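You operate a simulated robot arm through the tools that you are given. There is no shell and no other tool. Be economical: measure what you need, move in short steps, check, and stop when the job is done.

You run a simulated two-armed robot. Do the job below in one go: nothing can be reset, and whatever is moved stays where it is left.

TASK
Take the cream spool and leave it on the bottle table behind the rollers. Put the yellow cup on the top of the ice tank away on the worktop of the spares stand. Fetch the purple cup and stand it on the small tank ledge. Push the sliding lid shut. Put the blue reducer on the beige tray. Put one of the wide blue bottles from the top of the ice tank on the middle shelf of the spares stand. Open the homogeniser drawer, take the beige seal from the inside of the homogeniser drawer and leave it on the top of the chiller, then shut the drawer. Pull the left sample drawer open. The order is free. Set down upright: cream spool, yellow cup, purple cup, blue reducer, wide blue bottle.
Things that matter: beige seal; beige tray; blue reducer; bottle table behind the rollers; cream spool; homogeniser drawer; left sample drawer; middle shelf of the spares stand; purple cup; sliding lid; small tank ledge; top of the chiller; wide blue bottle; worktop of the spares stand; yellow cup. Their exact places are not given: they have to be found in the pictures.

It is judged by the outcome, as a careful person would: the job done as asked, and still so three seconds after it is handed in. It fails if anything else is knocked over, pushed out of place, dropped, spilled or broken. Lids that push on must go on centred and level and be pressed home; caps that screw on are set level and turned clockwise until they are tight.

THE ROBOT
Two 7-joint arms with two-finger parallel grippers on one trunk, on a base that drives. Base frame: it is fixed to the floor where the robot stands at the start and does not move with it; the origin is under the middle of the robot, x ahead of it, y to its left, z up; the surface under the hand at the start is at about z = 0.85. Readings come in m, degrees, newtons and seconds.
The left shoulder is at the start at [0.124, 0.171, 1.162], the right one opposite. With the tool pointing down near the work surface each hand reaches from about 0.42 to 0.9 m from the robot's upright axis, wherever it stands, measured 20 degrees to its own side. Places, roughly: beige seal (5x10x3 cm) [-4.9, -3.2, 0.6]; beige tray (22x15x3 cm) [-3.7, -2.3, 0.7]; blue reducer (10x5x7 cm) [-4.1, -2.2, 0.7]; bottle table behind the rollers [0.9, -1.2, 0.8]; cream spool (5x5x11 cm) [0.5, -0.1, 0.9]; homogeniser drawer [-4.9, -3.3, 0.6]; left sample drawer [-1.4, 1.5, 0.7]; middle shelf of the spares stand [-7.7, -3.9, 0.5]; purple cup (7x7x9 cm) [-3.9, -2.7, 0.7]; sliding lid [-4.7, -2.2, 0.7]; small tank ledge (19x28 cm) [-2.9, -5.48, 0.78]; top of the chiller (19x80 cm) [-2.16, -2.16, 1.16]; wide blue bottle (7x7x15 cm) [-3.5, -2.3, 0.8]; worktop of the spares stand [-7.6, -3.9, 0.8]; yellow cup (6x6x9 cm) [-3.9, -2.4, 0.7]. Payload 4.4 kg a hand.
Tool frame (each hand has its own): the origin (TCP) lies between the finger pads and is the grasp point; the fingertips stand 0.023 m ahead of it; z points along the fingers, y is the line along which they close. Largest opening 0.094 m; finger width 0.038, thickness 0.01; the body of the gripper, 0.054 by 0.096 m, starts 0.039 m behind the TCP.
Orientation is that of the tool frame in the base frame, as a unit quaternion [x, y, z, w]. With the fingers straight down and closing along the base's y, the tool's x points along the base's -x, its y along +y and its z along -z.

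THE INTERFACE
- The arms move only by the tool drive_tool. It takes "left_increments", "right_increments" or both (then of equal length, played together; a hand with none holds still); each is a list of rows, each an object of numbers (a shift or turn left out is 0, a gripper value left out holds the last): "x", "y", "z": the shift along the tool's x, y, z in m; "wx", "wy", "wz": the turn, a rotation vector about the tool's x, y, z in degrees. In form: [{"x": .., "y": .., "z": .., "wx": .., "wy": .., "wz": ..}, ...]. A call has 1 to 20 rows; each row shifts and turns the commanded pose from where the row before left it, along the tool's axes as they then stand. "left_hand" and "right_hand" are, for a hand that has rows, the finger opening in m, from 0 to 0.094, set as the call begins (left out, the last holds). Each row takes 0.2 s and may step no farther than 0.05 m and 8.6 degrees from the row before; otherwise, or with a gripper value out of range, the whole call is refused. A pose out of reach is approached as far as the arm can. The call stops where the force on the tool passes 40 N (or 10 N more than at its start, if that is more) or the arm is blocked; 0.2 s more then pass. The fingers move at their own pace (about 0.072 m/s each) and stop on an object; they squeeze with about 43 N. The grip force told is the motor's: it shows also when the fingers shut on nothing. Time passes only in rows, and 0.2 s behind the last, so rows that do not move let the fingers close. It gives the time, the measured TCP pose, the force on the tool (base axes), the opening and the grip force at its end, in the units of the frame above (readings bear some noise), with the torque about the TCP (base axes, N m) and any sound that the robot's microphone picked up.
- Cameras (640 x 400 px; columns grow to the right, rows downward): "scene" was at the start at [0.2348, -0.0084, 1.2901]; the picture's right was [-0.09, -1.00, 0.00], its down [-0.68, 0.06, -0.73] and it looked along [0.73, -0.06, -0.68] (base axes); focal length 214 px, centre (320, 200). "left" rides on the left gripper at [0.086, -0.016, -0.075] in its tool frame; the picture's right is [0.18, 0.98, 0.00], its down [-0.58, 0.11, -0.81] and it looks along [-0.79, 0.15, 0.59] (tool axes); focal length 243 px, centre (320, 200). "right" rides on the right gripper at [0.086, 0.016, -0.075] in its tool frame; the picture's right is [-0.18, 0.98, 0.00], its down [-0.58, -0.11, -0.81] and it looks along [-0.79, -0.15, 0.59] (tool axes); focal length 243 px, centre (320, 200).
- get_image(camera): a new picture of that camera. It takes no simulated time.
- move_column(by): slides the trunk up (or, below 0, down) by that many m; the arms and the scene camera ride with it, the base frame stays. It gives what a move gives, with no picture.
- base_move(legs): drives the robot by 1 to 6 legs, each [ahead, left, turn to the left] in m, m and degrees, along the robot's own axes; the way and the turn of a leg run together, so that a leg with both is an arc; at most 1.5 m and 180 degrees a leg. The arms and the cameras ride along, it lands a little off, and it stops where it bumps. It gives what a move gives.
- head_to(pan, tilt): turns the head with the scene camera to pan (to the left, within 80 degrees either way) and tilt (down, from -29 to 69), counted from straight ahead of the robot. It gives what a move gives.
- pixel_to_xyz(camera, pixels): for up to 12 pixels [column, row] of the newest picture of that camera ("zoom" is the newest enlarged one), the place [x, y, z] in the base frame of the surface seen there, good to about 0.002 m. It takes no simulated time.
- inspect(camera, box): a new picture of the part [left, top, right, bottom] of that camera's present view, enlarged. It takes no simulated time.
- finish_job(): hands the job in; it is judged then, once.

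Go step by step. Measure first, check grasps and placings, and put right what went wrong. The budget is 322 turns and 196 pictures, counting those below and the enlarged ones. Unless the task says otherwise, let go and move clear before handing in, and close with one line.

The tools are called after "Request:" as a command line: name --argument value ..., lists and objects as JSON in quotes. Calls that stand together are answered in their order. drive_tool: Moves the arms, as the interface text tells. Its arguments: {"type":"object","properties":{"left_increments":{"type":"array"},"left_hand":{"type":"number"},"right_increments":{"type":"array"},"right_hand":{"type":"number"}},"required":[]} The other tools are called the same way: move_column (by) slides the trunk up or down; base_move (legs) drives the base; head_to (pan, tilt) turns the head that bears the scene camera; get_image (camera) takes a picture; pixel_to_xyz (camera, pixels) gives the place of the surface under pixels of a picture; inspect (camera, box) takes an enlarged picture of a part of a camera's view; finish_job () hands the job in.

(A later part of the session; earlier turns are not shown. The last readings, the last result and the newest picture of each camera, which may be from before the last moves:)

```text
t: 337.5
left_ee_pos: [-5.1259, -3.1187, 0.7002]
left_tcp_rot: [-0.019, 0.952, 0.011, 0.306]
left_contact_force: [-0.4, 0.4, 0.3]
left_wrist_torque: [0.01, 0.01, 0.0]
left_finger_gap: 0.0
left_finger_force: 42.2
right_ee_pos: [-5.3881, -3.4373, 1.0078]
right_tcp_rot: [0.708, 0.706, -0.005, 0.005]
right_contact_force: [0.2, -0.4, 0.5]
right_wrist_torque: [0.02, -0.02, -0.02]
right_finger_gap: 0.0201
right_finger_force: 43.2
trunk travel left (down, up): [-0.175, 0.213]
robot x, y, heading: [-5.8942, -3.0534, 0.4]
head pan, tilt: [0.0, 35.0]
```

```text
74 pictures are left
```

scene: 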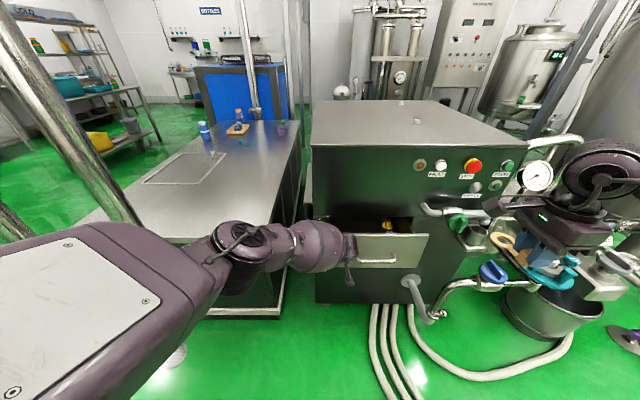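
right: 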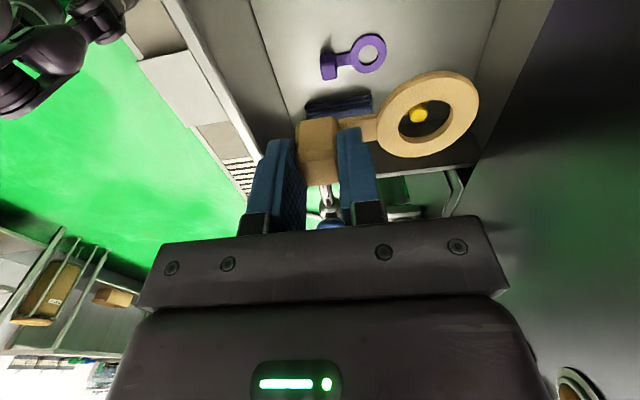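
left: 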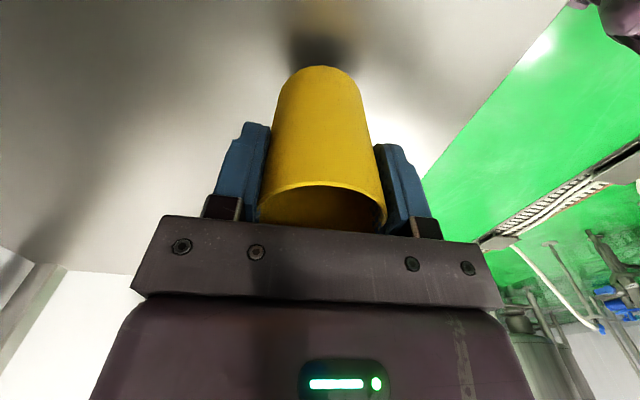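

The drawer is sliding shut. Continuing to push.

Request:
drive_tool --left_increments '[{"x": -0.0244, "z": 0.0175}, {"x": -0.0244, "z": 0.0175}, {"x": -0.0244, "z": 0.0175}, {"x": -0.0162, "z": 0.0117}, {"x": -0.0081, "z": 0.0058}, {"x": -0.0081, "z": 0.0058}, {}]'

Request:
get_image --camera "scene"

```text
t: 339.1
left_ee_pos: [-5.0708, -3.0797, 0.7133]
left_tcp_rot: [-0.02, 0.952, 0.012, 0.307]
left_contact_force: [0.0, -0.1, -0.1]
left_wrist_torque: [0.02, 0.05, -0.03]
left_finger_gap: 0.0
left_finger_force: 42.2
left hand out of reach, approached as far as the arm can: row 2, 3, 4, 5, 6
right_ee_pos: [-5.3881, -3.4363, 1.0069]
right_tcp_rot: [0.708, 0.706, -0.005, 0.005]
right_contact_force: [-0.4, -0.1, -0.5]
right_wrist_torque: [-0.01, -0.05, 0.0]
right_finger_gap: 0.0203
right_finger_force: 42.8
trunk travel left (down, up): [-0.175, 0.213]
robot x, y, heading: [-5.8948, -3.0547, 0.4]
head pan, tilt: [0.0, 35.0]
```

```text
73 pictures are left
```

scene: 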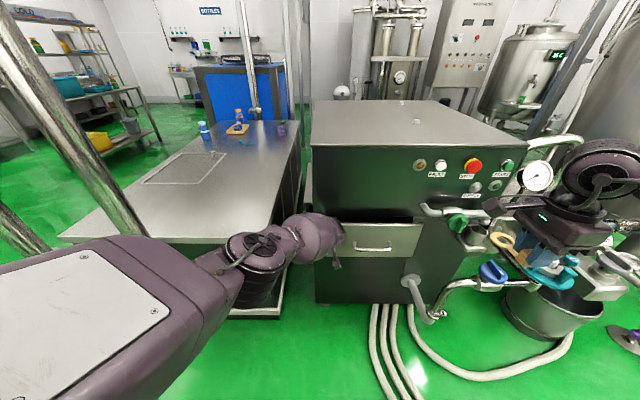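

The arm reached its limit with about 6 cm left. I'll back off slightly, move the fist inboard, then finish with the base.

Request:
drive_tool --left_increments '[{"x": 0.0163, "z": -0.0117}, {"y": -0.03}, {"y": -0.03}, {}]'

Request:
base_move --legs '[[0.07, 0, 0]]'

Request:
get_image --camera "scene"

```text
t: 340.1
left_ee_pos: [-5.0954, -3.1228, 0.7118]
left_tcp_rot: [-0.019, 0.952, 0.011, 0.306]
left_contact_force: [-0.9, -0.2, 0.5]
left_wrist_torque: [0.05, 0.03, 0.02]
left_finger_gap: 0.0002
left_finger_force: 41.6
left hand out of reach, approached as far as the arm can: row 3
right_ee_pos: [-5.3867, -3.4379, 1.0069]
right_tcp_rot: [0.709, 0.705, -0.005, 0.004]
right_contact_force: [0.3, -0.2, -0.3]
right_wrist_torque: [-0.01, 0.01, 0.0]
right_finger_gap: 0.0201
right_finger_force: 43.4
trunk travel left (down, up): [-0.175, 0.213]
robot x, y, heading: [-5.8926, -3.0519, 0.4]
head pan, tilt: [0.0, 35.0]
```

```text
t: 341.1
left_ee_pos: [-5.0242, -3.1207, 0.7116]
left_tcp_rot: [-0.019, 0.952, 0.012, 0.307]
left_contact_force: [0.4, -0.8, -0.2]
left_wrist_torque: [-0.02, 0.02, -0.02]
left_finger_gap: 0.0
left_finger_force: 42.4
right_ee_pos: [-5.3158, -3.4357, 1.0069]
right_tcp_rot: [0.708, 0.706, -0.006, 0.004]
right_contact_force: [-0.8, 0.0, -0.6]
right_wrist_torque: [-0.02, 0.03, 0.03]
right_finger_gap: 0.0204
right_finger_force: 43.0
trunk travel left (down, up): [-0.175, 0.213]
robot x, y, heading: [-5.8238, -3.0553, 0.4]
head pan, tilt: [0.0, 35.0]
```

```text
72 pictures are left
```

scene: 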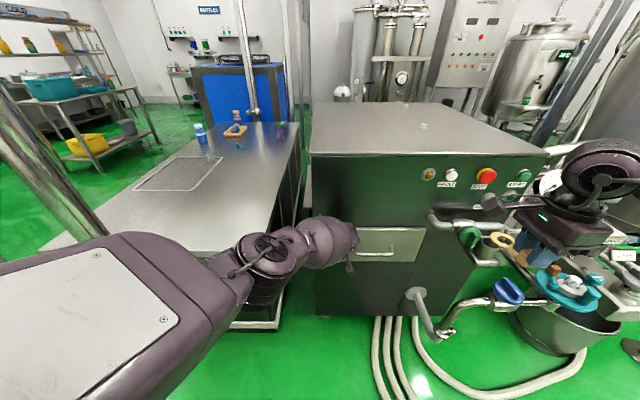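

Almost shut; about 1.5 cm remains. Pushing 2 cm more with the base.

Request:
base_move --legs '[[0.025, 0, 0]]'

Request:
inspect --camera "scene" --box '[300, 190, 480, 310]'

```text
t: 341.9
left_ee_pos: [-5.0179, -3.1243, 0.709]
left_tcp_rot: [-0.021, 0.953, 0.012, 0.301]
left_contact_force: [-5.6, 1.6, 2.0]
left_wrist_torque: [-0.03, -0.06, 0.03]
left_finger_gap: 0.0
left_finger_force: 42.5
right_ee_pos: [-5.3058, -3.4358, 1.0065]
right_tcp_rot: [0.709, 0.706, -0.006, 0.003]
right_contact_force: [0.1, 0.2, -0.6]
right_wrist_torque: [0.0, -0.01, -0.03]
right_finger_gap: 0.0204
right_finger_force: 43.0
trunk travel left (down, up): [-0.175, 0.213]
robot x, y, heading: [-5.8152, -3.0517, 0.5]
head pan, tilt: [0.0, 35.0]
stopped in leg 1: the force on the tool passed its limit at 93 N (the readings are from after the stop); the commanded pose is now the measured one
```

```text
3.33 times, centred on (390, 250) of scene
```

zoom: 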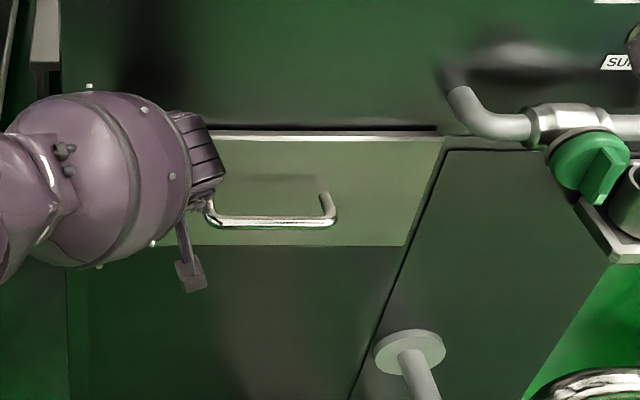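

A firm stop was felt. Checking the drawer front's plane against the original -4.99.

Request:
pixel_to_xyz --camera "zoom" --pixels '[[280, 165], [380, 165], [300, 235], [270, 222], [250, 120]]'

Request:
base_move --legs '[[-0.35, 0, 0]]'

```text
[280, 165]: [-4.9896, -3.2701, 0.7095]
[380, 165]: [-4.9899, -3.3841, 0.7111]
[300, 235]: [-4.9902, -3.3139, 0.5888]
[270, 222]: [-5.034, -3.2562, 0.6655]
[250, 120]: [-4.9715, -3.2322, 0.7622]
```

```text
t: 344.1
left_ee_pos: [-5.3595, -3.1333, 0.7101]
left_tcp_rot: [-0.015, 0.953, 0.01, 0.302]
left_contact_force: [0.3, -0.7, 1.2]
left_wrist_torque: [0.0, 0.02, 0.0]
left_finger_gap: 0.0001
left_finger_force: 42.7
right_ee_pos: [-5.6511, -3.4419, 1.007]
right_tcp_rot: [0.712, 0.702, -0.007, 0.004]
right_contact_force: [0.1, -0.1, -0.2]
right_wrist_torque: [0.0, -0.03, -0.01]
right_finger_gap: 0.0202
right_finger_force: 42.6
trunk travel left (down, up): [-0.175, 0.213]
robot x, y, heading: [-6.156, -3.0523, -0.3]
head pan, tilt: [0.0, 35.0]
```

The drawer is fully shut (front back at -4.990). Next, the chiller: I'll fold the left arm back to a compact pose before travelling with the seal.

Request:
drive_tool --left_increments '[{"x": 0.0052, "y": 0.0175, "z": -0.041}, {"x": 0.0052, "y": 0.0175, "z": -0.041}, {"x": 0.0052, "y": 0.0175, "z": -0.041}, {"x": 0.0052, "y": 0.0175, "z": -0.041}, {"x": 0.0052, "y": 0.0175, "z": -0.041}, {"x": 0.0052, "y": 0.0175, "z": -0.041}, {"x": 0.0052, "y": 0.0175, "z": -0.041}, {"x": 0.0052, "y": 0.0175, "z": -0.041}, {"x": 0.0052, "y": 0.0175, "z": -0.041}, {"x": 0.0052, "y": 0.0175, "z": -0.041}, {"x": 0.0052, "y": 0.0175, "z": -0.041}, {"wy": 7}, {"wy": 7}, {"wy": 7}, {"wy": 7}, {"wy": 7}, {}]' --left_hand 0.094

Request:
base_move --legs '[[0, 1.1, 0], [0, 1.05, 0.3], [1.3, 0, 0], [1.3, 0, 0]]'

Request:
get_image --camera "scene"

```text
t: 347.8
left_ee_pos: [-5.6634, -2.9577, 1.0401]
left_tcp_rot: [-0.018, 1.0, 0.005, 0.0]
left_contact_force: [-0.5, -0.2, -0.5]
left_wrist_torque: [-0.05, 0.0, 0.01]
left_finger_gap: 0.0941
left_finger_force: 0.0
left hand out of reach, approached as far as the arm can: row 11
right_ee_pos: [-5.6508, -3.4414, 1.0059]
right_tcp_rot: [0.712, 0.702, -0.006, 0.003]
right_contact_force: [-0.9, -0.5, 0.7]
right_wrist_torque: [0.04, -0.01, 0.0]
right_finger_gap: 0.0206
right_finger_force: 42.9
trunk travel left (down, up): [-0.175, 0.213]
robot x, y, heading: [-6.1567, -3.056, -0.4]
head pan, tilt: [0.0, 35.0]
```

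```text
t: 379.1
left_ee_pos: [-2.9834, -1.0066, 1.0398]
left_tcp_rot: [0.017, 1.0, 0.005, 0.0]
left_contact_force: [1.4, -0.7, 0.1]
left_wrist_torque: [0.03, 0.01, -0.01]
left_finger_gap: 0.094
left_finger_force: 0.0
right_ee_pos: [-3.0031, -1.4899, 1.0058]
right_tcp_rot: [0.737, 0.676, -0.006, 0.004]
right_contact_force: [-0.3, -0.8, 0.5]
right_wrist_torque: [-0.01, 0.02, -0.02]
right_finger_gap: 0.0203
right_finger_force: 43.0
trunk travel left (down, up): [-0.175, 0.213]
robot x, y, heading: [-3.4787, -1.0659, -4.2]
head pan, tilt: [0.0, 35.0]
```

```text
70 pictures are left
```

scene: 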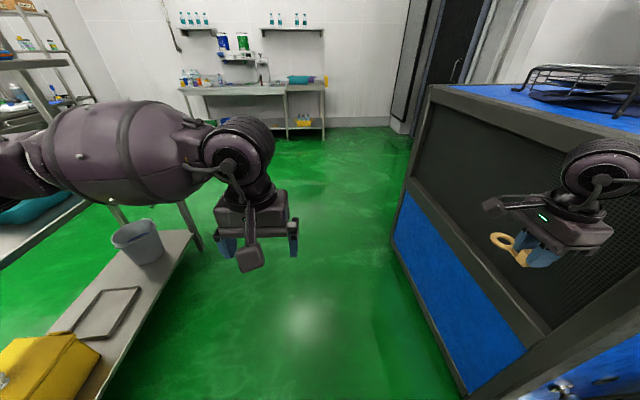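

The robot is in the aisle beside the chiller. I'll continue east, then go south on the chiller's control-panel side and raise the trunk.

Request:
base_move --legs '[[0, 0.1, 4.2], [1.3, 0, 0], [1.1, 0, 0], [0, 0, -90], [1.25, 0, 0]]'

Request:
move_column --by 0.15

Request:
get_image --camera "scene"

```text
t: 401.8
left_ee_pos: [-1.0239, -2.731, 1.0399]
left_tcp_rot: [0.702, 0.712, 0.004, 0.004]
left_contact_force: [0.1, -0.4, 0.1]
left_wrist_torque: [0.03, 0.01, 0.02]
left_finger_gap: 0.0943
left_finger_force: 0.0
right_ee_pos: [-1.5074, -2.7347, 1.0066]
right_tcp_rot: [1.0, -0.017, -0.007, -0.001]
right_contact_force: [-1.2, 0.8, 0.2]
right_wrist_torque: [0.02, -0.03, -0.01]
right_finger_gap: 0.0202
right_finger_force: 43.2
trunk travel left (down, up): [-0.175, 0.213]
robot x, y, heading: [-1.1088, -2.2387, -91.5]
head pan, tilt: [0.0, 35.0]
```

```text
t: 403.6
left_ee_pos: [-1.0247, -2.729, 1.1902]
left_tcp_rot: [0.701, 0.713, 0.004, 0.003]
left_contact_force: [-0.5, 0.2, 0.5]
left_wrist_torque: [-0.04, -0.02, 0.02]
left_finger_gap: 0.0937
left_finger_force: 0.0
right_ee_pos: [-1.5079, -2.7346, 1.1555]
right_tcp_rot: [1.0, -0.016, -0.007, -0.003]
right_contact_force: [0.5, 1.3, 0.7]
right_wrist_torque: [0.01, -0.03, 0.02]
right_finger_gap: 0.0203
right_finger_force: 42.4
trunk travel left (down, up): [-0.325, 0.063]
robot x, y, heading: [-1.1093, -2.2359, -91.1]
head pan, tilt: [0.0, 35.0]
```

```text
69 pictures are left
```

scene: 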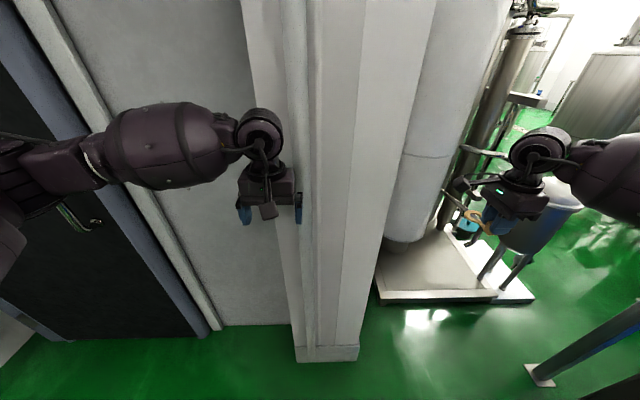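

Turning to face the chiller.

Request:
base_move --legs '[[0, 0, -89]]'

Request:
move_column --by 0.06

Request:
get_image --camera "scene"

```text
t: 407.8
left_ee_pos: [-1.6001, -2.3298, 1.1905]
left_tcp_rot: [1.0, 0.013, -0.001, 0.004]
left_contact_force: [0.1, 0.2, 0.0]
left_wrist_torque: [0.01, 0.0, -0.02]
left_finger_gap: 0.0941
left_finger_force: 0.1
right_ee_pos: [-1.6106, -1.847, 1.1576]
right_tcp_rot: [-0.699, 0.715, 0.004, 0.005]
right_contact_force: [0.1, -0.5, -1.1]
right_wrist_torque: [0.01, 0.03, -0.01]
right_finger_gap: 0.0204
right_finger_force: 42.5
trunk travel left (down, up): [-0.325, 0.063]
robot x, y, heading: [-1.1117, -2.2374, 179.5]
head pan, tilt: [0.0, 35.0]
```

```text
t: 408.8
left_ee_pos: [-1.5991, -2.3295, 1.2506]
left_tcp_rot: [1.0, 0.014, 0.0, 0.005]
left_contact_force: [-0.3, 0.2, -0.7]
left_wrist_torque: [-0.02, -0.01, 0.03]
left_finger_gap: 0.0938
left_finger_force: 0.0
right_ee_pos: [-1.6108, -1.8472, 1.2169]
right_tcp_rot: [-0.7, 0.714, 0.003, 0.006]
right_contact_force: [-0.6, 0.6, 0.2]
right_wrist_torque: [-0.01, -0.01, -0.02]
right_finger_gap: 0.0202
right_finger_force: 43.1
trunk travel left (down, up): [-0.385, 0.003]
robot x, y, heading: [-1.1103, -2.2451, 179.3]
head pan, tilt: [0.0, 35.0]
```

```text
68 pictures are left
```

scene: 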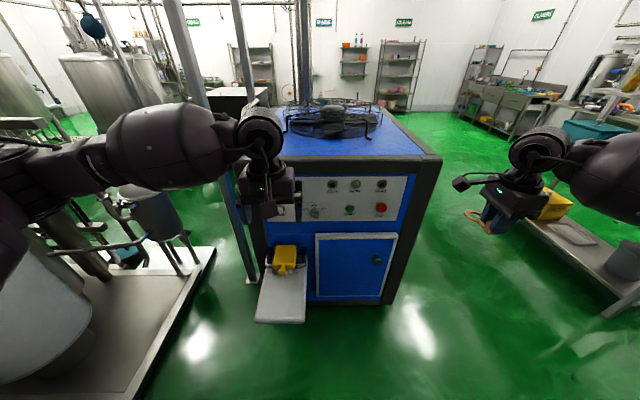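

The chiller's top strip is ahead at (360,152); a pump on a plinth stands before its left part. Measuring.

Request:
pixel_to_xyz --camera "scene" --pixels '[[390, 152], [420, 155], [350, 150], [300, 152], [440, 158], [355, 140], [285, 255], [280, 320], [305, 320], [255, 280], [370, 132], [395, 140]]'

Request:
inspect --camera "scene" --box '[240, 80, 460, 220]'

```text
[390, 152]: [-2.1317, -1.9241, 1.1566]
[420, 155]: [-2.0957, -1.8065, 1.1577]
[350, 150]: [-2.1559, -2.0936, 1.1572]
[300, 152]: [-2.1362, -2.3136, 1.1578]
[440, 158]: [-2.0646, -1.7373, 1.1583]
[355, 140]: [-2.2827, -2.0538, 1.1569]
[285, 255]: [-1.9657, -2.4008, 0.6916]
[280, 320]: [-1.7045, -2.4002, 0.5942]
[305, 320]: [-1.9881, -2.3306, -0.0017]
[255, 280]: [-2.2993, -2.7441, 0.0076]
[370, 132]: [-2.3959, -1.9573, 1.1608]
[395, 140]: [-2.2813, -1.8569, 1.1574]
```

```text
2.86 times, centred on (350, 150) of scene
```

zoom: 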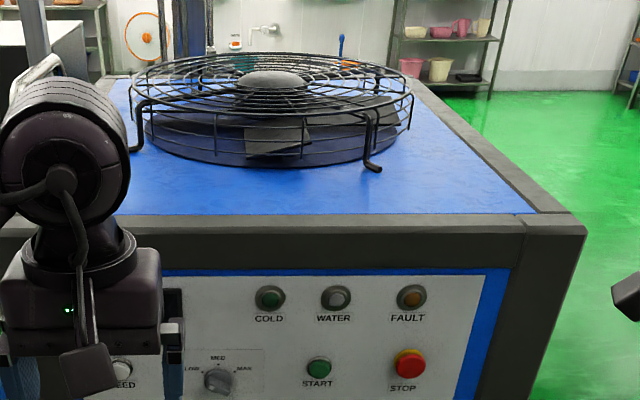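

Top is z 1.157. I'll put the seal at about (-2.12, -1.88) on the front strip. Driving a bit closer, keeping clear of the little shelf at (-1.70, -2.40).

Request:
base_move --legs '[[0.25, -0.14, 0.7]]'

Request:
drive_tool --right_increments '[{"x": 0.022, "y": 0.035}, {"x": 0.022, "y": 0.035}, {"x": 0.022, "y": 0.035}, {"x": 0.022, "y": 0.035}, {"x": 0.022, "y": 0.035}, {"x": 0.022, "y": 0.035}, {"x": 0.022, "y": 0.035}, {}]'

Request:
get_image --camera "scene"

Request:
get_image --camera "right"

```text
t: 410.8
left_ee_pos: [-1.8502, -2.2012, 1.2489]
left_tcp_rot: [1.0, 0.025, -0.001, 0.006]
left_contact_force: [0.3, 0.6, 0.1]
left_wrist_torque: [-0.03, -0.01, -0.03]
left_finger_gap: 0.0942
left_finger_force: 0.0
right_ee_pos: [-1.8709, -1.7181, 1.2169]
right_tcp_rot: [0.707, -0.707, -0.003, -0.005]
right_contact_force: [-0.1, 0.0, 0.1]
right_wrist_torque: [0.01, -0.01, 0.02]
right_finger_gap: 0.0203
right_finger_force: 43.1
trunk travel left (down, up): [-0.385, 0.003]
robot x, y, heading: [-1.3618, -2.0996, -179.2]
head pan, tilt: [0.0, 35.0]
```

```text
t: 412.6
left_ee_pos: [-1.8491, -2.2, 1.2501]
left_tcp_rot: [1.0, 0.025, -0.001, 0.005]
left_contact_force: [0.2, 0.1, 0.3]
left_wrist_torque: [-0.04, 0.0, -0.01]
left_finger_gap: 0.0939
left_finger_force: 0.0
right_ee_pos: [-2.1192, -1.8708, 1.2124]
right_tcp_rot: [0.708, -0.707, -0.004, -0.005]
right_contact_force: [-0.4, 0.8, 0.0]
right_wrist_torque: [0.0, 0.0, 0.0]
right_finger_gap: 0.0202
right_finger_force: 42.6
trunk travel left (down, up): [-0.385, 0.003]
robot x, y, heading: [-1.3627, -2.0997, -179.1]
head pan, tilt: [0.0, 35.0]
```

```text
66 pictures are left
```

scene: 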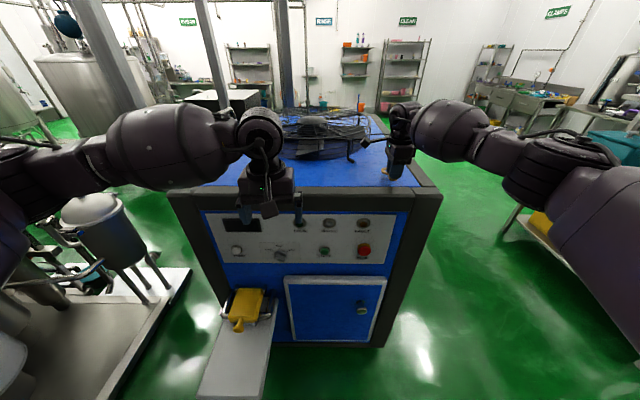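

```text
65 pictures are left
```

right: 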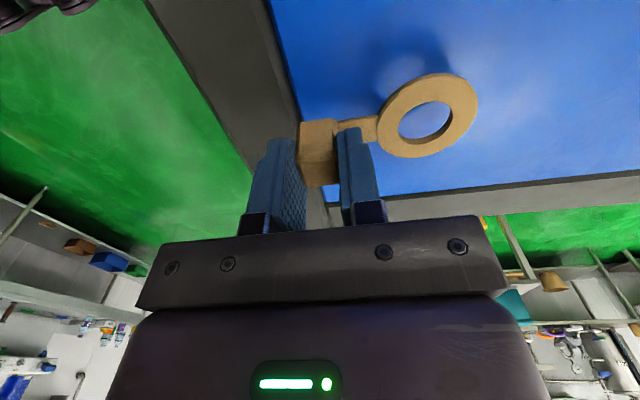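

The seal hangs over the front strip. I'll shift 1.5 cm inward and lower until contact.

Request:
drive_tool --right_increments '[{"y": 0.015, "z": 0.006}, {"z": 0.006}, {"z": 0.004}, {"z": 0.002}, {"z": 0.0015}, {}]'

```text
t: 414.0
left_ee_pos: [-1.8497, -2.2017, 1.2503]
left_tcp_rot: [1.0, 0.023, -0.001, 0.005]
left_contact_force: [0.6, -0.4, -0.1]
left_wrist_torque: [-0.01, 0.02, 0.01]
left_finger_gap: 0.0939
left_finger_force: 0.1
right_ee_pos: [-2.1309, -1.8716, 1.1968]
right_tcp_rot: [0.707, -0.707, -0.005, -0.005]
right_contact_force: [-7.2, 0.1, 12.6]
right_wrist_torque: [0.07, 0.31, 0.0]
right_finger_gap: 0.0203
right_finger_force: 43.0
trunk travel left (down, up): [-0.385, 0.003]
robot x, y, heading: [-1.3618, -2.1027, -179.2]
head pan, tilt: [0.0, 35.0]
```

Contact (12.6 N). Opening and rising.

Request:
drive_tool --right_increments '[{}, {}, {"z": -0.02}, {"z": -0.03}, {"z": -0.03}, {}]' --right_hand 0.05

Request:
get_image --camera "right"

```text
t: 415.4
left_ee_pos: [-1.8502, -2.2009, 1.249]
left_tcp_rot: [1.0, 0.024, -0.001, 0.004]
left_contact_force: [-0.3, -0.2, 0.6]
left_wrist_torque: [0.01, -0.02, 0.03]
left_finger_gap: 0.094
left_finger_force: 0.1
right_ee_pos: [-2.1307, -1.8739, 1.2754]
right_tcp_rot: [-0.707, 0.707, 0.003, 0.006]
right_contact_force: [-0.4, 0.3, 0.5]
right_wrist_torque: [0.03, 0.0, -0.01]
right_finger_gap: 0.0501
right_finger_force: 0.1
trunk travel left (down, up): [-0.385, 0.003]
robot x, y, heading: [-1.3592, -2.0975, -179.2]
head pan, tilt: [0.0, 35.0]
```

```text
64 pictures are left
```

right: 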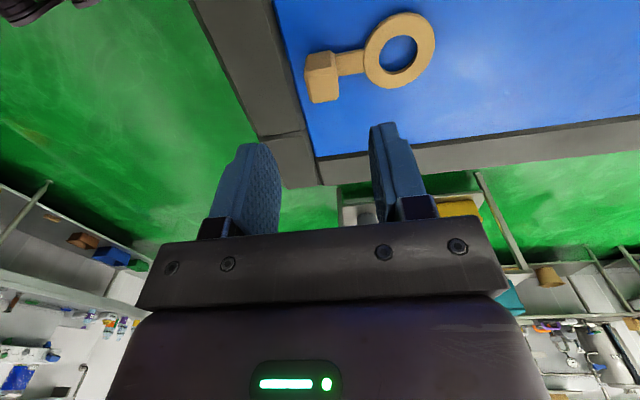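

The seal lies on the chiller top. Now I'll retract, back off, lower the trunk and look toward the south for the small tank ledge.

Request:
drive_tool --right_increments '[{"x": -0.01, "y": -0.04}, {"x": -0.01, "y": -0.04}, {"x": -0.01, "y": -0.04}, {"x": -0.01, "y": -0.04}, {"x": -0.01, "y": -0.04}, {"x": -0.01, "y": -0.04}, {}]'

Request:
base_move --legs '[[-0.4, 0, 0], [0, 0, 45]]'

Request:
head_to --pan 0 --tilt 15

Request:
get_image --camera "scene"

```text
t: 417.0
left_ee_pos: [-1.8504, -2.2027, 1.2496]
left_tcp_rot: [1.0, 0.025, 0.0, 0.004]
left_contact_force: [0.0, -0.6, 0.0]
left_wrist_torque: [0.03, 0.01, -0.03]
left_finger_gap: 0.0939
left_finger_force: 0.0
right_ee_pos: [-1.892, -1.8159, 1.276]
right_tcp_rot: [-0.707, 0.707, 0.004, 0.006]
right_contact_force: [-0.9, 0.3, 0.2]
right_wrist_torque: [-0.02, -0.02, -0.02]
right_finger_gap: 0.05
right_finger_force: 0.1
trunk travel left (down, up): [-0.385, 0.003]
robot x, y, heading: [-1.3602, -2.0989, -179.3]
head pan, tilt: [0.0, 35.0]
```

```text
t: 421.5
left_ee_pos: [-1.2522, -2.5122, 1.25]
left_tcp_rot: [0.916, 0.4, 0.001, 0.005]
left_contact_force: [0.7, -0.6, -0.7]
left_wrist_torque: [0.0, -0.01, -0.01]
left_finger_gap: 0.0943
left_finger_force: 0.0
right_ee_pos: [-1.5522, -2.2633, 1.2766]
right_tcp_rot: [0.922, -0.388, -0.005, -0.005]
right_contact_force: [-0.5, 0.5, -0.5]
right_wrist_torque: [0.03, 0.02, -0.01]
right_finger_gap: 0.0499
right_finger_force: 0.0
trunk travel left (down, up): [-0.385, 0.003]
robot x, y, heading: [-0.9723, -2.0945, -135.0]
head pan, tilt: [0.0, 35.0]
```

```text
t: 422.3
left_ee_pos: [-1.2521, -2.5132, 1.2497]
left_tcp_rot: [0.916, 0.402, 0.001, 0.005]
left_contact_force: [-0.7, 0.5, 0.6]
left_wrist_torque: [0.03, -0.01, 0.01]
left_finger_gap: 0.0943
left_finger_force: 0.1
right_ee_pos: [-1.5532, -2.264, 1.2777]
right_tcp_rot: [0.922, -0.388, -0.005, -0.004]
right_contact_force: [-0.3, 0.6, -0.4]
right_wrist_torque: [-0.01, 0.01, 0.02]
right_finger_gap: 0.0499
right_finger_force: 0.0
trunk travel left (down, up): [-0.385, 0.003]
robot x, y, heading: [-0.9753, -2.1013, -134.9]
head pan, tilt: [0.0, 15.0]
```

```text
63 pictures are left
```

scene: 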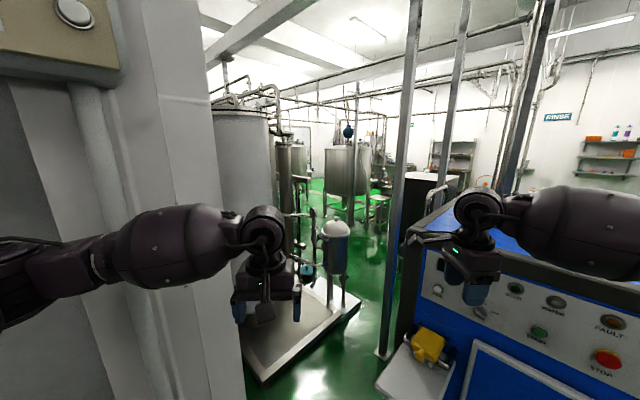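

There's a passage between the skid at (300,330) and the chiller's corner post at (385,350). Measuring its width and what lies beyond.

Request:
pixel_to_xyz --camera "scene" --pixels '[[360, 303], [383, 352], [345, 285], [263, 380], [375, 260], [390, 220], [345, 170], [350, 225], [370, 215], [320, 180], [400, 240], [300, 180]]'

Request:
inspect --camera "scene" --box '[240, 100, 460, 320]'

```text
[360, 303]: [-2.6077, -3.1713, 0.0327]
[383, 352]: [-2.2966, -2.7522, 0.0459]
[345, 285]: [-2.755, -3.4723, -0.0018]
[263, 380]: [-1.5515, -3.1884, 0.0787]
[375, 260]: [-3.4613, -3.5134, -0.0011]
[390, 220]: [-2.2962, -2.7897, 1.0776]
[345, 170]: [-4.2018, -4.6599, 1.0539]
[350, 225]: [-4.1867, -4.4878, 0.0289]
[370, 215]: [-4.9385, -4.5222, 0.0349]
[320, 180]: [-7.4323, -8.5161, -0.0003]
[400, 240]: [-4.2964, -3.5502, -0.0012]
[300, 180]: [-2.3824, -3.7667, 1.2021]
```

```text
1.82 times, centred on (350, 210) of scene
```

zoom: 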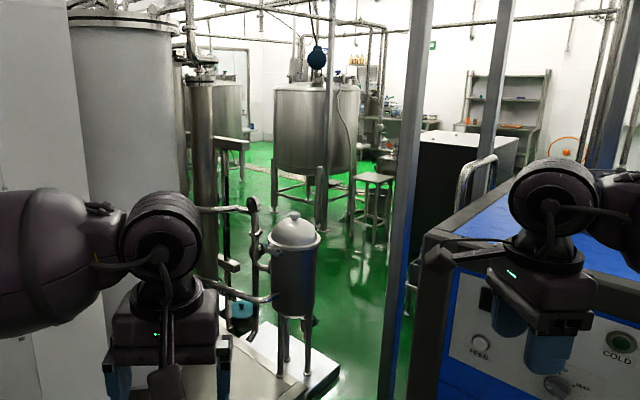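

That passage is only about 0.38 m wide, too narrow. I'll go round by the west side, where there looked to be floor between the homogeniser and the mixing tank. Lowering the trunk and driving back.

Request:
move_column --by -0.2

Request:
base_move --legs '[[0, 0, -135], [1.15, 0, 0], [0, 0, 90], [1.4, 0, 0], [1.4, 0, 0]]'

```text
t: 424.5
left_ee_pos: [-1.2511, -2.5125, 1.0516]
left_tcp_rot: [0.916, 0.4, 0.001, 0.005]
left_contact_force: [0.4, 0.0, -0.3]
left_wrist_torque: [0.02, 0.0, -0.02]
left_finger_gap: 0.094
left_finger_force: 0.0
right_ee_pos: [-1.5522, -2.2644, 1.0779]
right_tcp_rot: [0.922, -0.387, -0.005, -0.003]
right_contact_force: [-1.3, 0.3, -0.3]
right_wrist_torque: [-0.01, 0.0, 0.01]
right_finger_gap: 0.0501
right_finger_force: 0.1
trunk travel left (down, up): [-0.185, 0.203]
robot x, y, heading: [-0.9729, -2.0974, -135.1]
head pan, tilt: [0.0, 15.0]
```

```text
t: 452.6
left_ee_pos: [-4.2583, -0.9358, 1.0495]
left_tcp_rot: [1.0, 0.003, -0.001, 0.006]
left_contact_force: [0.0, -0.1, 0.3]
left_wrist_torque: [0.0, -0.01, -0.01]
left_finger_gap: 0.0941
left_finger_force: 0.0
right_ee_pos: [-4.2833, -0.5481, 1.0761]
right_tcp_rot: [-0.692, 0.722, 0.003, 0.006]
right_contact_force: [0.0, 0.6, -0.8]
right_wrist_torque: [-0.02, 0.0, 0.01]
right_finger_gap: 0.0502
right_finger_force: 0.0
trunk travel left (down, up): [-0.185, 0.203]
robot x, y, heading: [-3.7682, -0.8551, 178.3]
head pan, tilt: [0.0, 15.0]
```

Request:
base_move --legs '[[1.3, 0, 1.7], [1.05, 0, 0], [0, 0, 90], [1.4, 0, 0], [1.4, 0, 0]]'

Request:
head_to --pan 35 --tilt 20

Request:
get_image --camera "scene"

```text
t: 481.3
left_ee_pos: [-6.1483, -4.0636, 1.0497]
left_tcp_rot: [0.706, 0.708, 0.003, 0.004]
left_contact_force: [0.1, 0.3, -0.5]
left_wrist_torque: [0.02, 0.0, 0.0]
left_finger_gap: 0.094
left_finger_force: 0.0
right_ee_pos: [-6.5364, -4.0871, 1.0778]
right_tcp_rot: [1.0, -0.023, -0.007, -0.003]
right_contact_force: [-0.1, 0.1, -1.1]
right_wrist_torque: [0.0, 0.0, 0.03]
right_finger_gap: 0.05
right_finger_force: 0.1
trunk travel left (down, up): [-0.185, 0.203]
robot x, y, heading: [-6.2238, -3.5716, -92.1]
head pan, tilt: [0.0, 15.0]
```

```text
t: 482.3
left_ee_pos: [-6.149, -4.0646, 1.0517]
left_tcp_rot: [0.706, 0.708, 0.003, 0.004]
left_contact_force: [0.1, 0.0, 0.0]
left_wrist_torque: [0.03, -0.04, -0.01]
left_finger_gap: 0.0937
left_finger_force: 0.2
right_ee_pos: [-6.5371, -4.0867, 1.0768]
right_tcp_rot: [1.0, -0.024, -0.006, -0.002]
right_contact_force: [0.1, 0.5, 1.3]
right_wrist_torque: [-0.02, -0.01, -0.01]
right_finger_gap: 0.05
right_finger_force: 0.0
trunk travel left (down, up): [-0.185, 0.203]
robot x, y, heading: [-6.2268, -3.5695, -91.9]
head pan, tilt: [35.0, 20.0]
```

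```text
61 pictures are left
```

scene: 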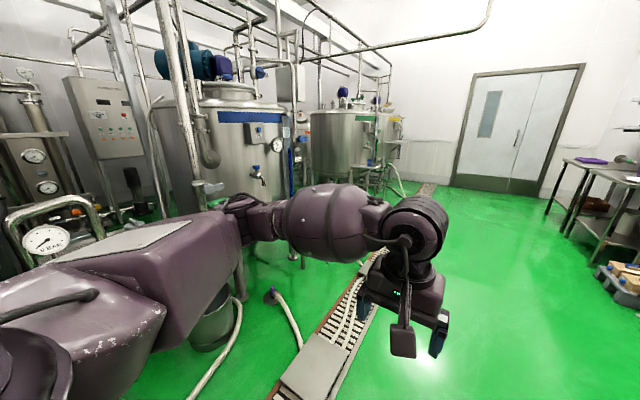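

I'll look further left (east), between the homogeniser group and the big tank.

Request:
base_move --legs '[[0.55, 0, 0], [0, 0, 50]]'

Request:
head_to --pan 15 --tilt 22

Request:
get_image --camera "scene"

```text
t: 487.8
left_ee_pos: [-5.8229, -4.391, 1.0499]
left_tcp_rot: [0.342, 0.94, 0.005, 0.002]
left_contact_force: [-0.1, -0.2, 0.2]
left_wrist_torque: [-0.01, 0.0, 0.01]
left_finger_gap: 0.0941
left_finger_force: 0.0
right_ee_pos: [-6.0544, -4.7046, 1.0769]
right_tcp_rot: [0.917, 0.399, -0.008, 0.002]
right_contact_force: [-0.4, -0.4, 0.5]
right_wrist_torque: [-0.03, 0.0, -0.02]
right_finger_gap: 0.0497
right_finger_force: 0.1
trunk travel left (down, up): [-0.185, 0.203]
robot x, y, heading: [-6.2481, -4.1353, -42.2]
head pan, tilt: [35.0, 20.0]
```

```text
t: 488.6
left_ee_pos: [-5.8222, -4.3909, 1.0498]
left_tcp_rot: [0.342, 0.94, 0.005, 0.002]
left_contact_force: [0.0, 0.6, -1.0]
left_wrist_torque: [0.02, 0.01, 0.0]
left_finger_gap: 0.094
left_finger_force: 0.1
right_ee_pos: [-6.0548, -4.7036, 1.0772]
right_tcp_rot: [0.917, 0.399, -0.007, 0.001]
right_contact_force: [0.3, -0.4, -0.4]
right_wrist_torque: [0.02, 0.02, 0.01]
right_finger_gap: 0.0503
right_finger_force: 0.1
trunk travel left (down, up): [-0.185, 0.203]
robot x, y, heading: [-6.2489, -4.1339, -42.0]
head pan, tilt: [15.0, 22.0]
```

```text
60 pictures are left
```

scene: 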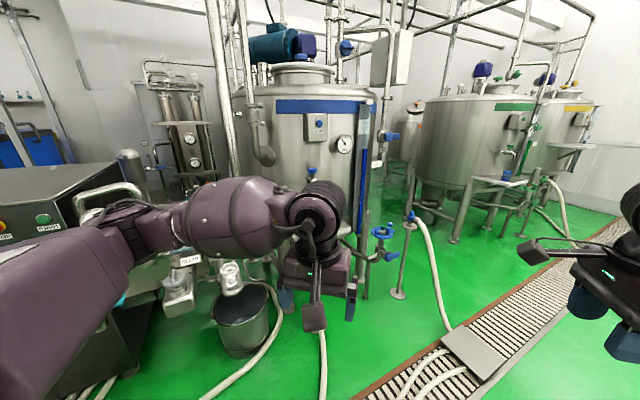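

Measuring the gap between the two big tanks at (400,200), the small vessel at (410,130), and hoses.

Request:
pixel_to_xyz --camera "scene" --pixels '[[410, 130], [395, 180], [430, 220], [395, 250], [370, 285], [450, 240], [415, 195], [345, 240], [440, 300], [190, 170], [130, 160], [385, 245]]'

Request:
inspect --camera "scene" --box '[330, 80, 530, 310]'

```text
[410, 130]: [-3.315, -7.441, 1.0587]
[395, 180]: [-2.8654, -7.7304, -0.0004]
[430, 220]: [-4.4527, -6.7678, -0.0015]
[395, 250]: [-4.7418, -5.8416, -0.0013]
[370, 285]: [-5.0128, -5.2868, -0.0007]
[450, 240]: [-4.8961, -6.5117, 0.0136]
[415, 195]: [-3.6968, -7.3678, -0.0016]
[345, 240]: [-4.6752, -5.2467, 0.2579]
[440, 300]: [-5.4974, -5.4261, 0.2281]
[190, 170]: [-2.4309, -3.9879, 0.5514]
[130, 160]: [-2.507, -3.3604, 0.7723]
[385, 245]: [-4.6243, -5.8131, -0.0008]
```

```text
1.74 times, centred on (430, 195) of scene
```

zoom: 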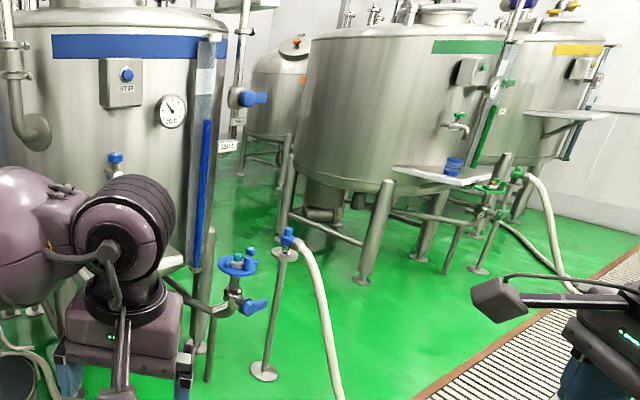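

There's a 1 m wide passage between the blue-band tank and the green-band tank around (-4.7, -5.95). I'll go south along x ≈ -6.25 and look east from there.

Request:
base_move --legs '[[0, 0, -48], [1.4, 0, 0], [0.45, 0, 0], [0, 0, 90]]'

Request:
head_to --pan 0 --tilt 28

Request:
get_image --camera "scene"

```text
t: 503.9
left_ee_pos: [-5.8108, -5.8505, 1.0511]
left_tcp_rot: [-0.023, 1.0, 0.005, 0.001]
left_contact_force: [0.4, 0.3, 0.1]
left_wrist_torque: [-0.01, -0.02, -0.01]
left_finger_gap: 0.0939
left_finger_force: 0.0
right_ee_pos: [-5.772, -6.2366, 1.0755]
right_tcp_rot: [0.708, 0.706, -0.006, 0.004]
right_contact_force: [-0.4, 0.4, -0.1]
right_wrist_torque: [0.01, 0.03, 0.0]
right_finger_gap: 0.0498
right_finger_force: 0.0
trunk travel left (down, up): [-0.185, 0.203]
robot x, y, heading: [-6.3025, -5.9487, 0.3]
head pan, tilt: [15.0, 22.0]
```

```text
t: 504.7
left_ee_pos: [-5.811, -5.8512, 1.05]
left_tcp_rot: [-0.022, 1.0, 0.005, 0.0]
left_contact_force: [0.2, 0.6, -0.7]
left_wrist_torque: [0.01, 0.0, -0.01]
left_finger_gap: 0.0939
left_finger_force: 0.2
right_ee_pos: [-5.77, -6.2374, 1.0775]
right_tcp_rot: [0.708, 0.706, -0.005, 0.004]
right_contact_force: [0.1, 1.0, 1.0]
right_wrist_torque: [0.01, 0.04, -0.01]
right_finger_gap: 0.0501
right_finger_force: 0.1
trunk travel left (down, up): [-0.185, 0.203]
robot x, y, heading: [-6.2987, -5.9514, 0.4]
head pan, tilt: [0.0, 28.0]
```

```text
58 pictures are left
```

scene: 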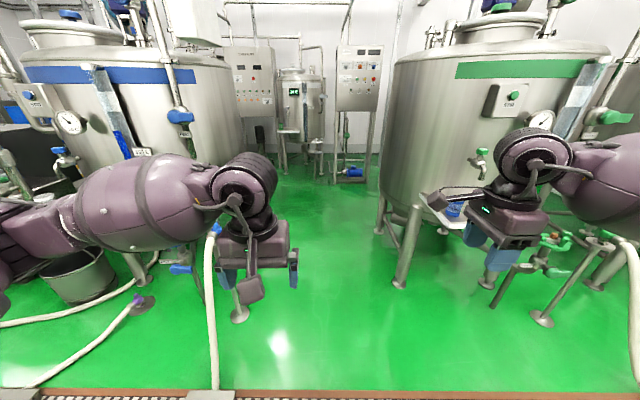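

A clear corridor leads to a small tank at (300,100) with a side ledge. Zooming in and measuring the corridor.

Request:
inspect --camera "scene" --box '[220, 50, 400, 200]'

Request:
pixel_to_xyz --camera "scene" --pixels '[[238, 318], [212, 340], [215, 385], [400, 285], [300, 130], [287, 133], [282, 172], [320, 175], [345, 182], [365, 150], [245, 150], [380, 232]]'

```text
2.67 times, centred on (310, 125) of scene
```

zoom: 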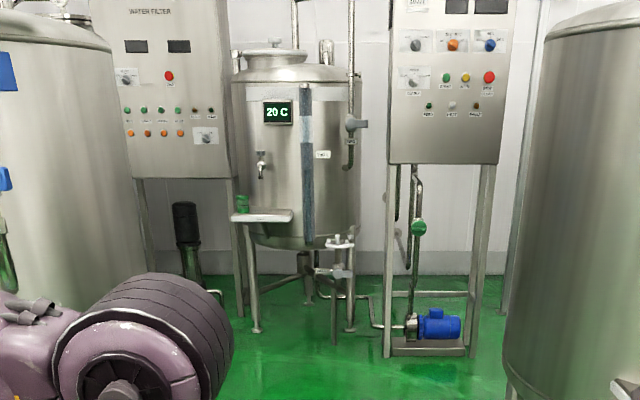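

```text
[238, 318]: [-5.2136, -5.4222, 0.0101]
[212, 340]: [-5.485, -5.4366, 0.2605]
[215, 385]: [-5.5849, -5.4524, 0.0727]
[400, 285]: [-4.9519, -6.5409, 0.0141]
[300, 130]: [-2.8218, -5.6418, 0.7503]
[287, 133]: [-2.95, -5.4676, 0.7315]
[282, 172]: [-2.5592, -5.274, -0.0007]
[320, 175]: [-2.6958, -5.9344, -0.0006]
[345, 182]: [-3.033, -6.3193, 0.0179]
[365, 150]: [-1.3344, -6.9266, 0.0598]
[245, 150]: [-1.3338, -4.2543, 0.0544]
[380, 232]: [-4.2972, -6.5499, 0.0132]
```

The small tank's ledge (white, with a green jar on it) is at zoom (262,215), facing west. I'll check the width between the two tank bodies before driving down the corridor.

Request:
pixel_to_xyz --camera "scene" --pixels '[[240, 100], [236, 140], [386, 130], [382, 180], [212, 235], [205, 170], [180, 115], [400, 60], [395, 190], [412, 205]]'

```text
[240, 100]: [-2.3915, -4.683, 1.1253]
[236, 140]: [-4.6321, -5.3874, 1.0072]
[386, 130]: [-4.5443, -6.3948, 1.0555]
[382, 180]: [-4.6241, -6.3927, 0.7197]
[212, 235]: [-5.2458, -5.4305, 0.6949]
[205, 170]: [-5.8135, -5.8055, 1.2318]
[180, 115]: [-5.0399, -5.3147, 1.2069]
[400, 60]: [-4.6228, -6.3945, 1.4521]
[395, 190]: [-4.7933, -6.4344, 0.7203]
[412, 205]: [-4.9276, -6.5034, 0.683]
```

The clear width is 1.0 m at y -5.39 to -6.39 and my elbows are near ±0.48, so I'll extend both arms forward to make the robot slimmer before driving through.

Request:
drive_tool --left_increments '[{"x": -0.045, "y": 0.005}, {"x": -0.045, "y": 0.005}, {"x": -0.045, "y": 0.005}, {"x": -0.045, "y": 0.005}, {"x": -0.045, "y": 0.005}, {"x": -0.045, "y": 0.005}, {}]' --right_increments '[{"x": 0.015, "y": 0.04}, {"x": 0.015, "y": 0.04}, {"x": 0.015, "y": 0.04}, {"x": 0.015, "y": 0.04}, {"x": 0.015, "y": 0.04}, {"x": 0.015, "y": 0.02}, {}]'

Request:
base_move --legs '[[0.6, 0.045, 0], [0.7, 0, 0]]'

Request:
get_image --camera "scene"

```text
t: 506.3
left_ee_pos: [-5.5384, -5.8089, 1.0517]
left_tcp_rot: [-0.022, 1.0, 0.005, 0.002]
left_contact_force: [-0.7, 0.1, 0.5]
left_wrist_torque: [0.02, -0.02, 0.02]
left_finger_gap: 0.0939
left_finger_force: 0.0
right_ee_pos: [-5.5507, -6.1481, 1.0732]
right_tcp_rot: [0.708, 0.706, -0.006, 0.005]
right_contact_force: [0.0, -0.4, -0.3]
right_wrist_torque: [-0.02, 0.02, 0.02]
right_finger_gap: 0.05
right_finger_force: 0.1
trunk travel left (down, up): [-0.185, 0.203]
robot x, y, heading: [-6.2978, -5.9484, 0.5]
head pan, tilt: [0.0, 28.0]
```

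```text
t: 513.2
left_ee_pos: [-4.2246, -5.7593, 1.0496]
left_tcp_rot: [-0.022, 1.0, 0.006, 0.001]
left_contact_force: [0.6, 0.4, 0.7]
left_wrist_torque: [-0.02, 0.03, 0.01]
left_finger_gap: 0.0936
left_finger_force: 0.1
right_ee_pos: [-4.2381, -6.0988, 1.073]
right_tcp_rot: [0.71, 0.704, -0.006, 0.003]
right_contact_force: [-0.1, -0.7, 0.5]
right_wrist_torque: [0.01, 0.01, 0.0]
right_finger_gap: 0.0502
right_finger_force: 0.0
trunk travel left (down, up): [-0.185, 0.203]
robot x, y, heading: [-4.9868, -5.8932, -0.2]
head pan, tilt: [0.0, 28.0]
```

```text
56 pictures are left
```

scene: 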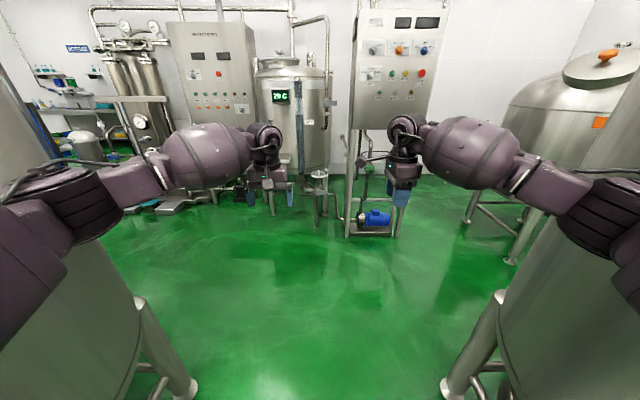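

Through the tanks. Continuing to x ≈ -3.65, then retracting the arms and turning north.

Request:
base_move --legs '[[1.15, -0.02, 0.2]]'

Request:
drive_tool --left_increments '[{"x": 0.045, "y": -0.005}, {"x": 0.045, "y": -0.005}, {"x": 0.045, "y": -0.005}, {"x": 0.045, "y": -0.005}, {"x": 0.045, "y": -0.005}, {"x": 0.045, "y": -0.005}, {}]' --right_increments '[{"x": -0.01, "y": -0.04}, {"x": -0.01, "y": -0.04}, {"x": -0.01, "y": -0.04}, {"x": -0.01, "y": -0.04}, {"x": -0.01, "y": -0.04}, {"x": -0.01, "y": -0.04}, {}]'

Request:
base_move --legs '[[0, 0, 75]]'

Request:
get_image --camera "scene"

```text
t: 518.6
left_ee_pos: [-3.1036, -5.7742, 1.0504]
left_tcp_rot: [-0.021, 1.0, 0.004, 0.001]
left_contact_force: [-0.5, 0.1, 0.1]
left_wrist_torque: [0.02, -0.02, 0.0]
left_finger_gap: 0.0941
left_finger_force: 0.0
right_ee_pos: [-3.1204, -6.1141, 1.0717]
right_tcp_rot: [0.71, 0.704, -0.01, 0.001]
right_contact_force: [-4.5, -0.5, 0.2]
right_wrist_torque: [-0.01, -0.52, -0.1]
right_finger_gap: 0.0501
right_finger_force: 0.1
trunk travel left (down, up): [-0.185, 0.203]
robot x, y, heading: [-3.8638, -5.9154, 0.0]
head pan, tilt: [0.0, 28.0]
stopped in leg 1: the force on the tool passed its limit at 115 N (the readings are from after the stop); the commanded pose is now the measured one
```

```text
t: 520.2
left_ee_pos: [-3.3717, -5.8117, 1.0504]
left_tcp_rot: [-0.022, 1.0, 0.005, 0.0]
left_contact_force: [0.0, -0.5, -0.8]
left_wrist_torque: [-0.03, 0.0, -0.03]
left_finger_gap: 0.0938
left_finger_force: 0.2
right_ee_pos: [-3.3599, -6.1678, 1.0774]
right_tcp_rot: [0.71, 0.704, -0.012, 0.0]
right_contact_force: [0.4, -0.5, 0.2]
right_wrist_torque: [0.0, 0.0, 0.03]
right_finger_gap: 0.0498
right_finger_force: 0.0
trunk travel left (down, up): [-0.185, 0.203]
robot x, y, heading: [-3.867, -5.9106, 0.2]
head pan, tilt: [0.0, 28.0]
```

```text
t: 523.8
left_ee_pos: [-3.8379, -5.4121, 1.0513]
left_tcp_rot: [-0.629, 0.778, 0.005, -0.003]
left_contact_force: [0.2, 0.3, -0.9]
left_wrist_torque: [0.01, 0.02, -0.02]
left_finger_gap: 0.094
left_finger_force: 0.1
right_ee_pos: [-3.4899, -5.4893, 1.0786]
right_tcp_rot: [0.131, 0.991, -0.007, 0.007]
right_contact_force: [-0.4, -0.4, 0.4]
right_wrist_torque: [-0.02, 0.0, -0.02]
right_finger_gap: 0.0501
right_finger_force: 0.2
trunk travel left (down, up): [-0.185, 0.203]
robot x, y, heading: [-3.8648, -5.9106, 75.5]
head pan, tilt: [0.0, 28.0]
```

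```text
55 pictures are left
```

scene: 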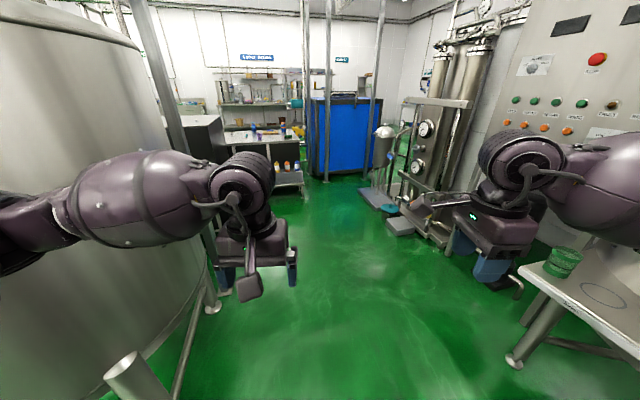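

The right hand nudged the fixed control panel; nothing moved. The ledge with a green jar and a circle mark shows at (600,290), and the way north to the ice tank is open. Measuring both.

Request:
pixel_to_xyz --camera "scene" --pixels '[[603, 293], [525, 268], [600, 335], [555, 275], [563, 262], [630, 300], [280, 140], [285, 190], [300, 200], [372, 200], [215, 305], [230, 150]]'

Request:
inspect --camera "scene" --box '[200, 90, 340, 220]'

```text
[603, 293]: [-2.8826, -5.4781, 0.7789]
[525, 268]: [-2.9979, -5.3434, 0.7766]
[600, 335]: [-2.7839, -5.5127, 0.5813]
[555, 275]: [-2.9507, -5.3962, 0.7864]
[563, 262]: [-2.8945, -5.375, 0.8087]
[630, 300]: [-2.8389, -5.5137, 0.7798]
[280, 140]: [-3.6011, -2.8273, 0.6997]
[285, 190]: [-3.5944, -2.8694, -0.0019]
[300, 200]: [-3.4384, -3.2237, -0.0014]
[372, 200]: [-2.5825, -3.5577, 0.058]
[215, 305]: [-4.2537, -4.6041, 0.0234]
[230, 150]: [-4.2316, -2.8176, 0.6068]
```

```text
3.08 times, centred on (270, 155) of scene
```

zoom: 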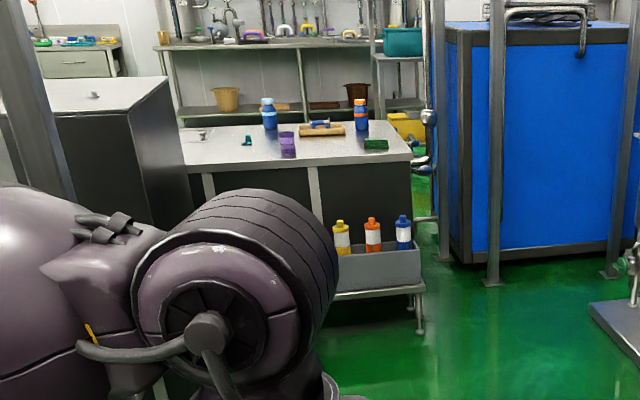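

Request:
pixel_to_xyz --camera "zoom" --pixels '[[340, 292], [422, 290], [343, 230], [403, 225], [419, 330], [288, 145], [287, 133], [372, 265], [410, 250], [135, 110], [200, 190], [246, 140]]'

```text
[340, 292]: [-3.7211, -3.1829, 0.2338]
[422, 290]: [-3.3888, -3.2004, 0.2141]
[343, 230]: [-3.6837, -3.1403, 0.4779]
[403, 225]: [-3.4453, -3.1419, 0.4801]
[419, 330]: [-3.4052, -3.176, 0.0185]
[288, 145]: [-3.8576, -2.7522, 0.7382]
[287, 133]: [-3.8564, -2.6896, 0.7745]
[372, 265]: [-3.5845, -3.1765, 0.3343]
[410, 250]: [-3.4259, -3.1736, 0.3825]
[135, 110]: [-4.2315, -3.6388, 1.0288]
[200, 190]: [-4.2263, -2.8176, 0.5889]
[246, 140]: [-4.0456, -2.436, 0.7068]
```

Ledge top z 0.779, centred at (-2.90, -5.48). A bottle rack stands at the tank's south side (x -3.75 to -3.38, y to -3.2), so I'll stop at about (-3.71, -3.53) and reach for the purple cup with the left hand.

Request:
base_move --legs '[[0, 0, 14.5], [0.9, -0.12, 0], [0.9, -0.2, 0], [0.53, 0.15, 0]]'

Request:
get_image --camera "scene"

```text
t: 526.4
left_ee_pos: [-3.9491, -5.3038, 1.0516]
left_tcp_rot: [0.728, -0.686, -0.005, 0.006]
left_contact_force: [0.1, 0.8, -0.3]
left_wrist_torque: [-0.01, -0.01, 0.01]
left_finger_gap: 0.0942
left_finger_force: 0.1
right_ee_pos: [-3.5914, -5.2892, 1.0799]
right_tcp_rot: [0.001, 1.0, -0.004, 0.006]
right_contact_force: [-0.6, 0.5, -0.2]
right_wrist_torque: [-0.02, -0.03, 0.02]
right_finger_gap: 0.0499
right_finger_force: 0.1
trunk travel left (down, up): [-0.185, 0.203]
robot x, y, heading: [-3.8478, -5.7915, 90.7]
head pan, tilt: [0.0, 28.0]
stopped in leg 2: the robot was blocked; the commanded pose is now the measured one
```

```text
53 pictures are left
```

scene: 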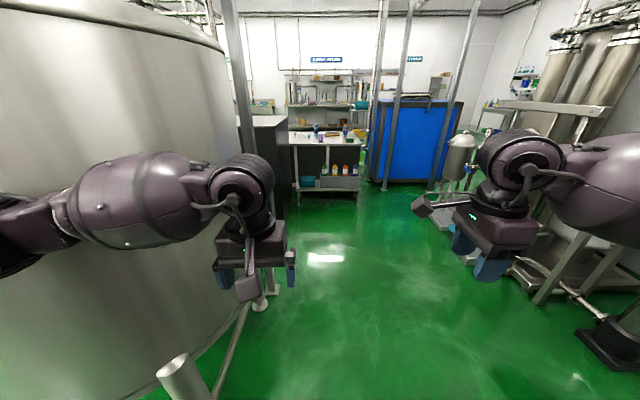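

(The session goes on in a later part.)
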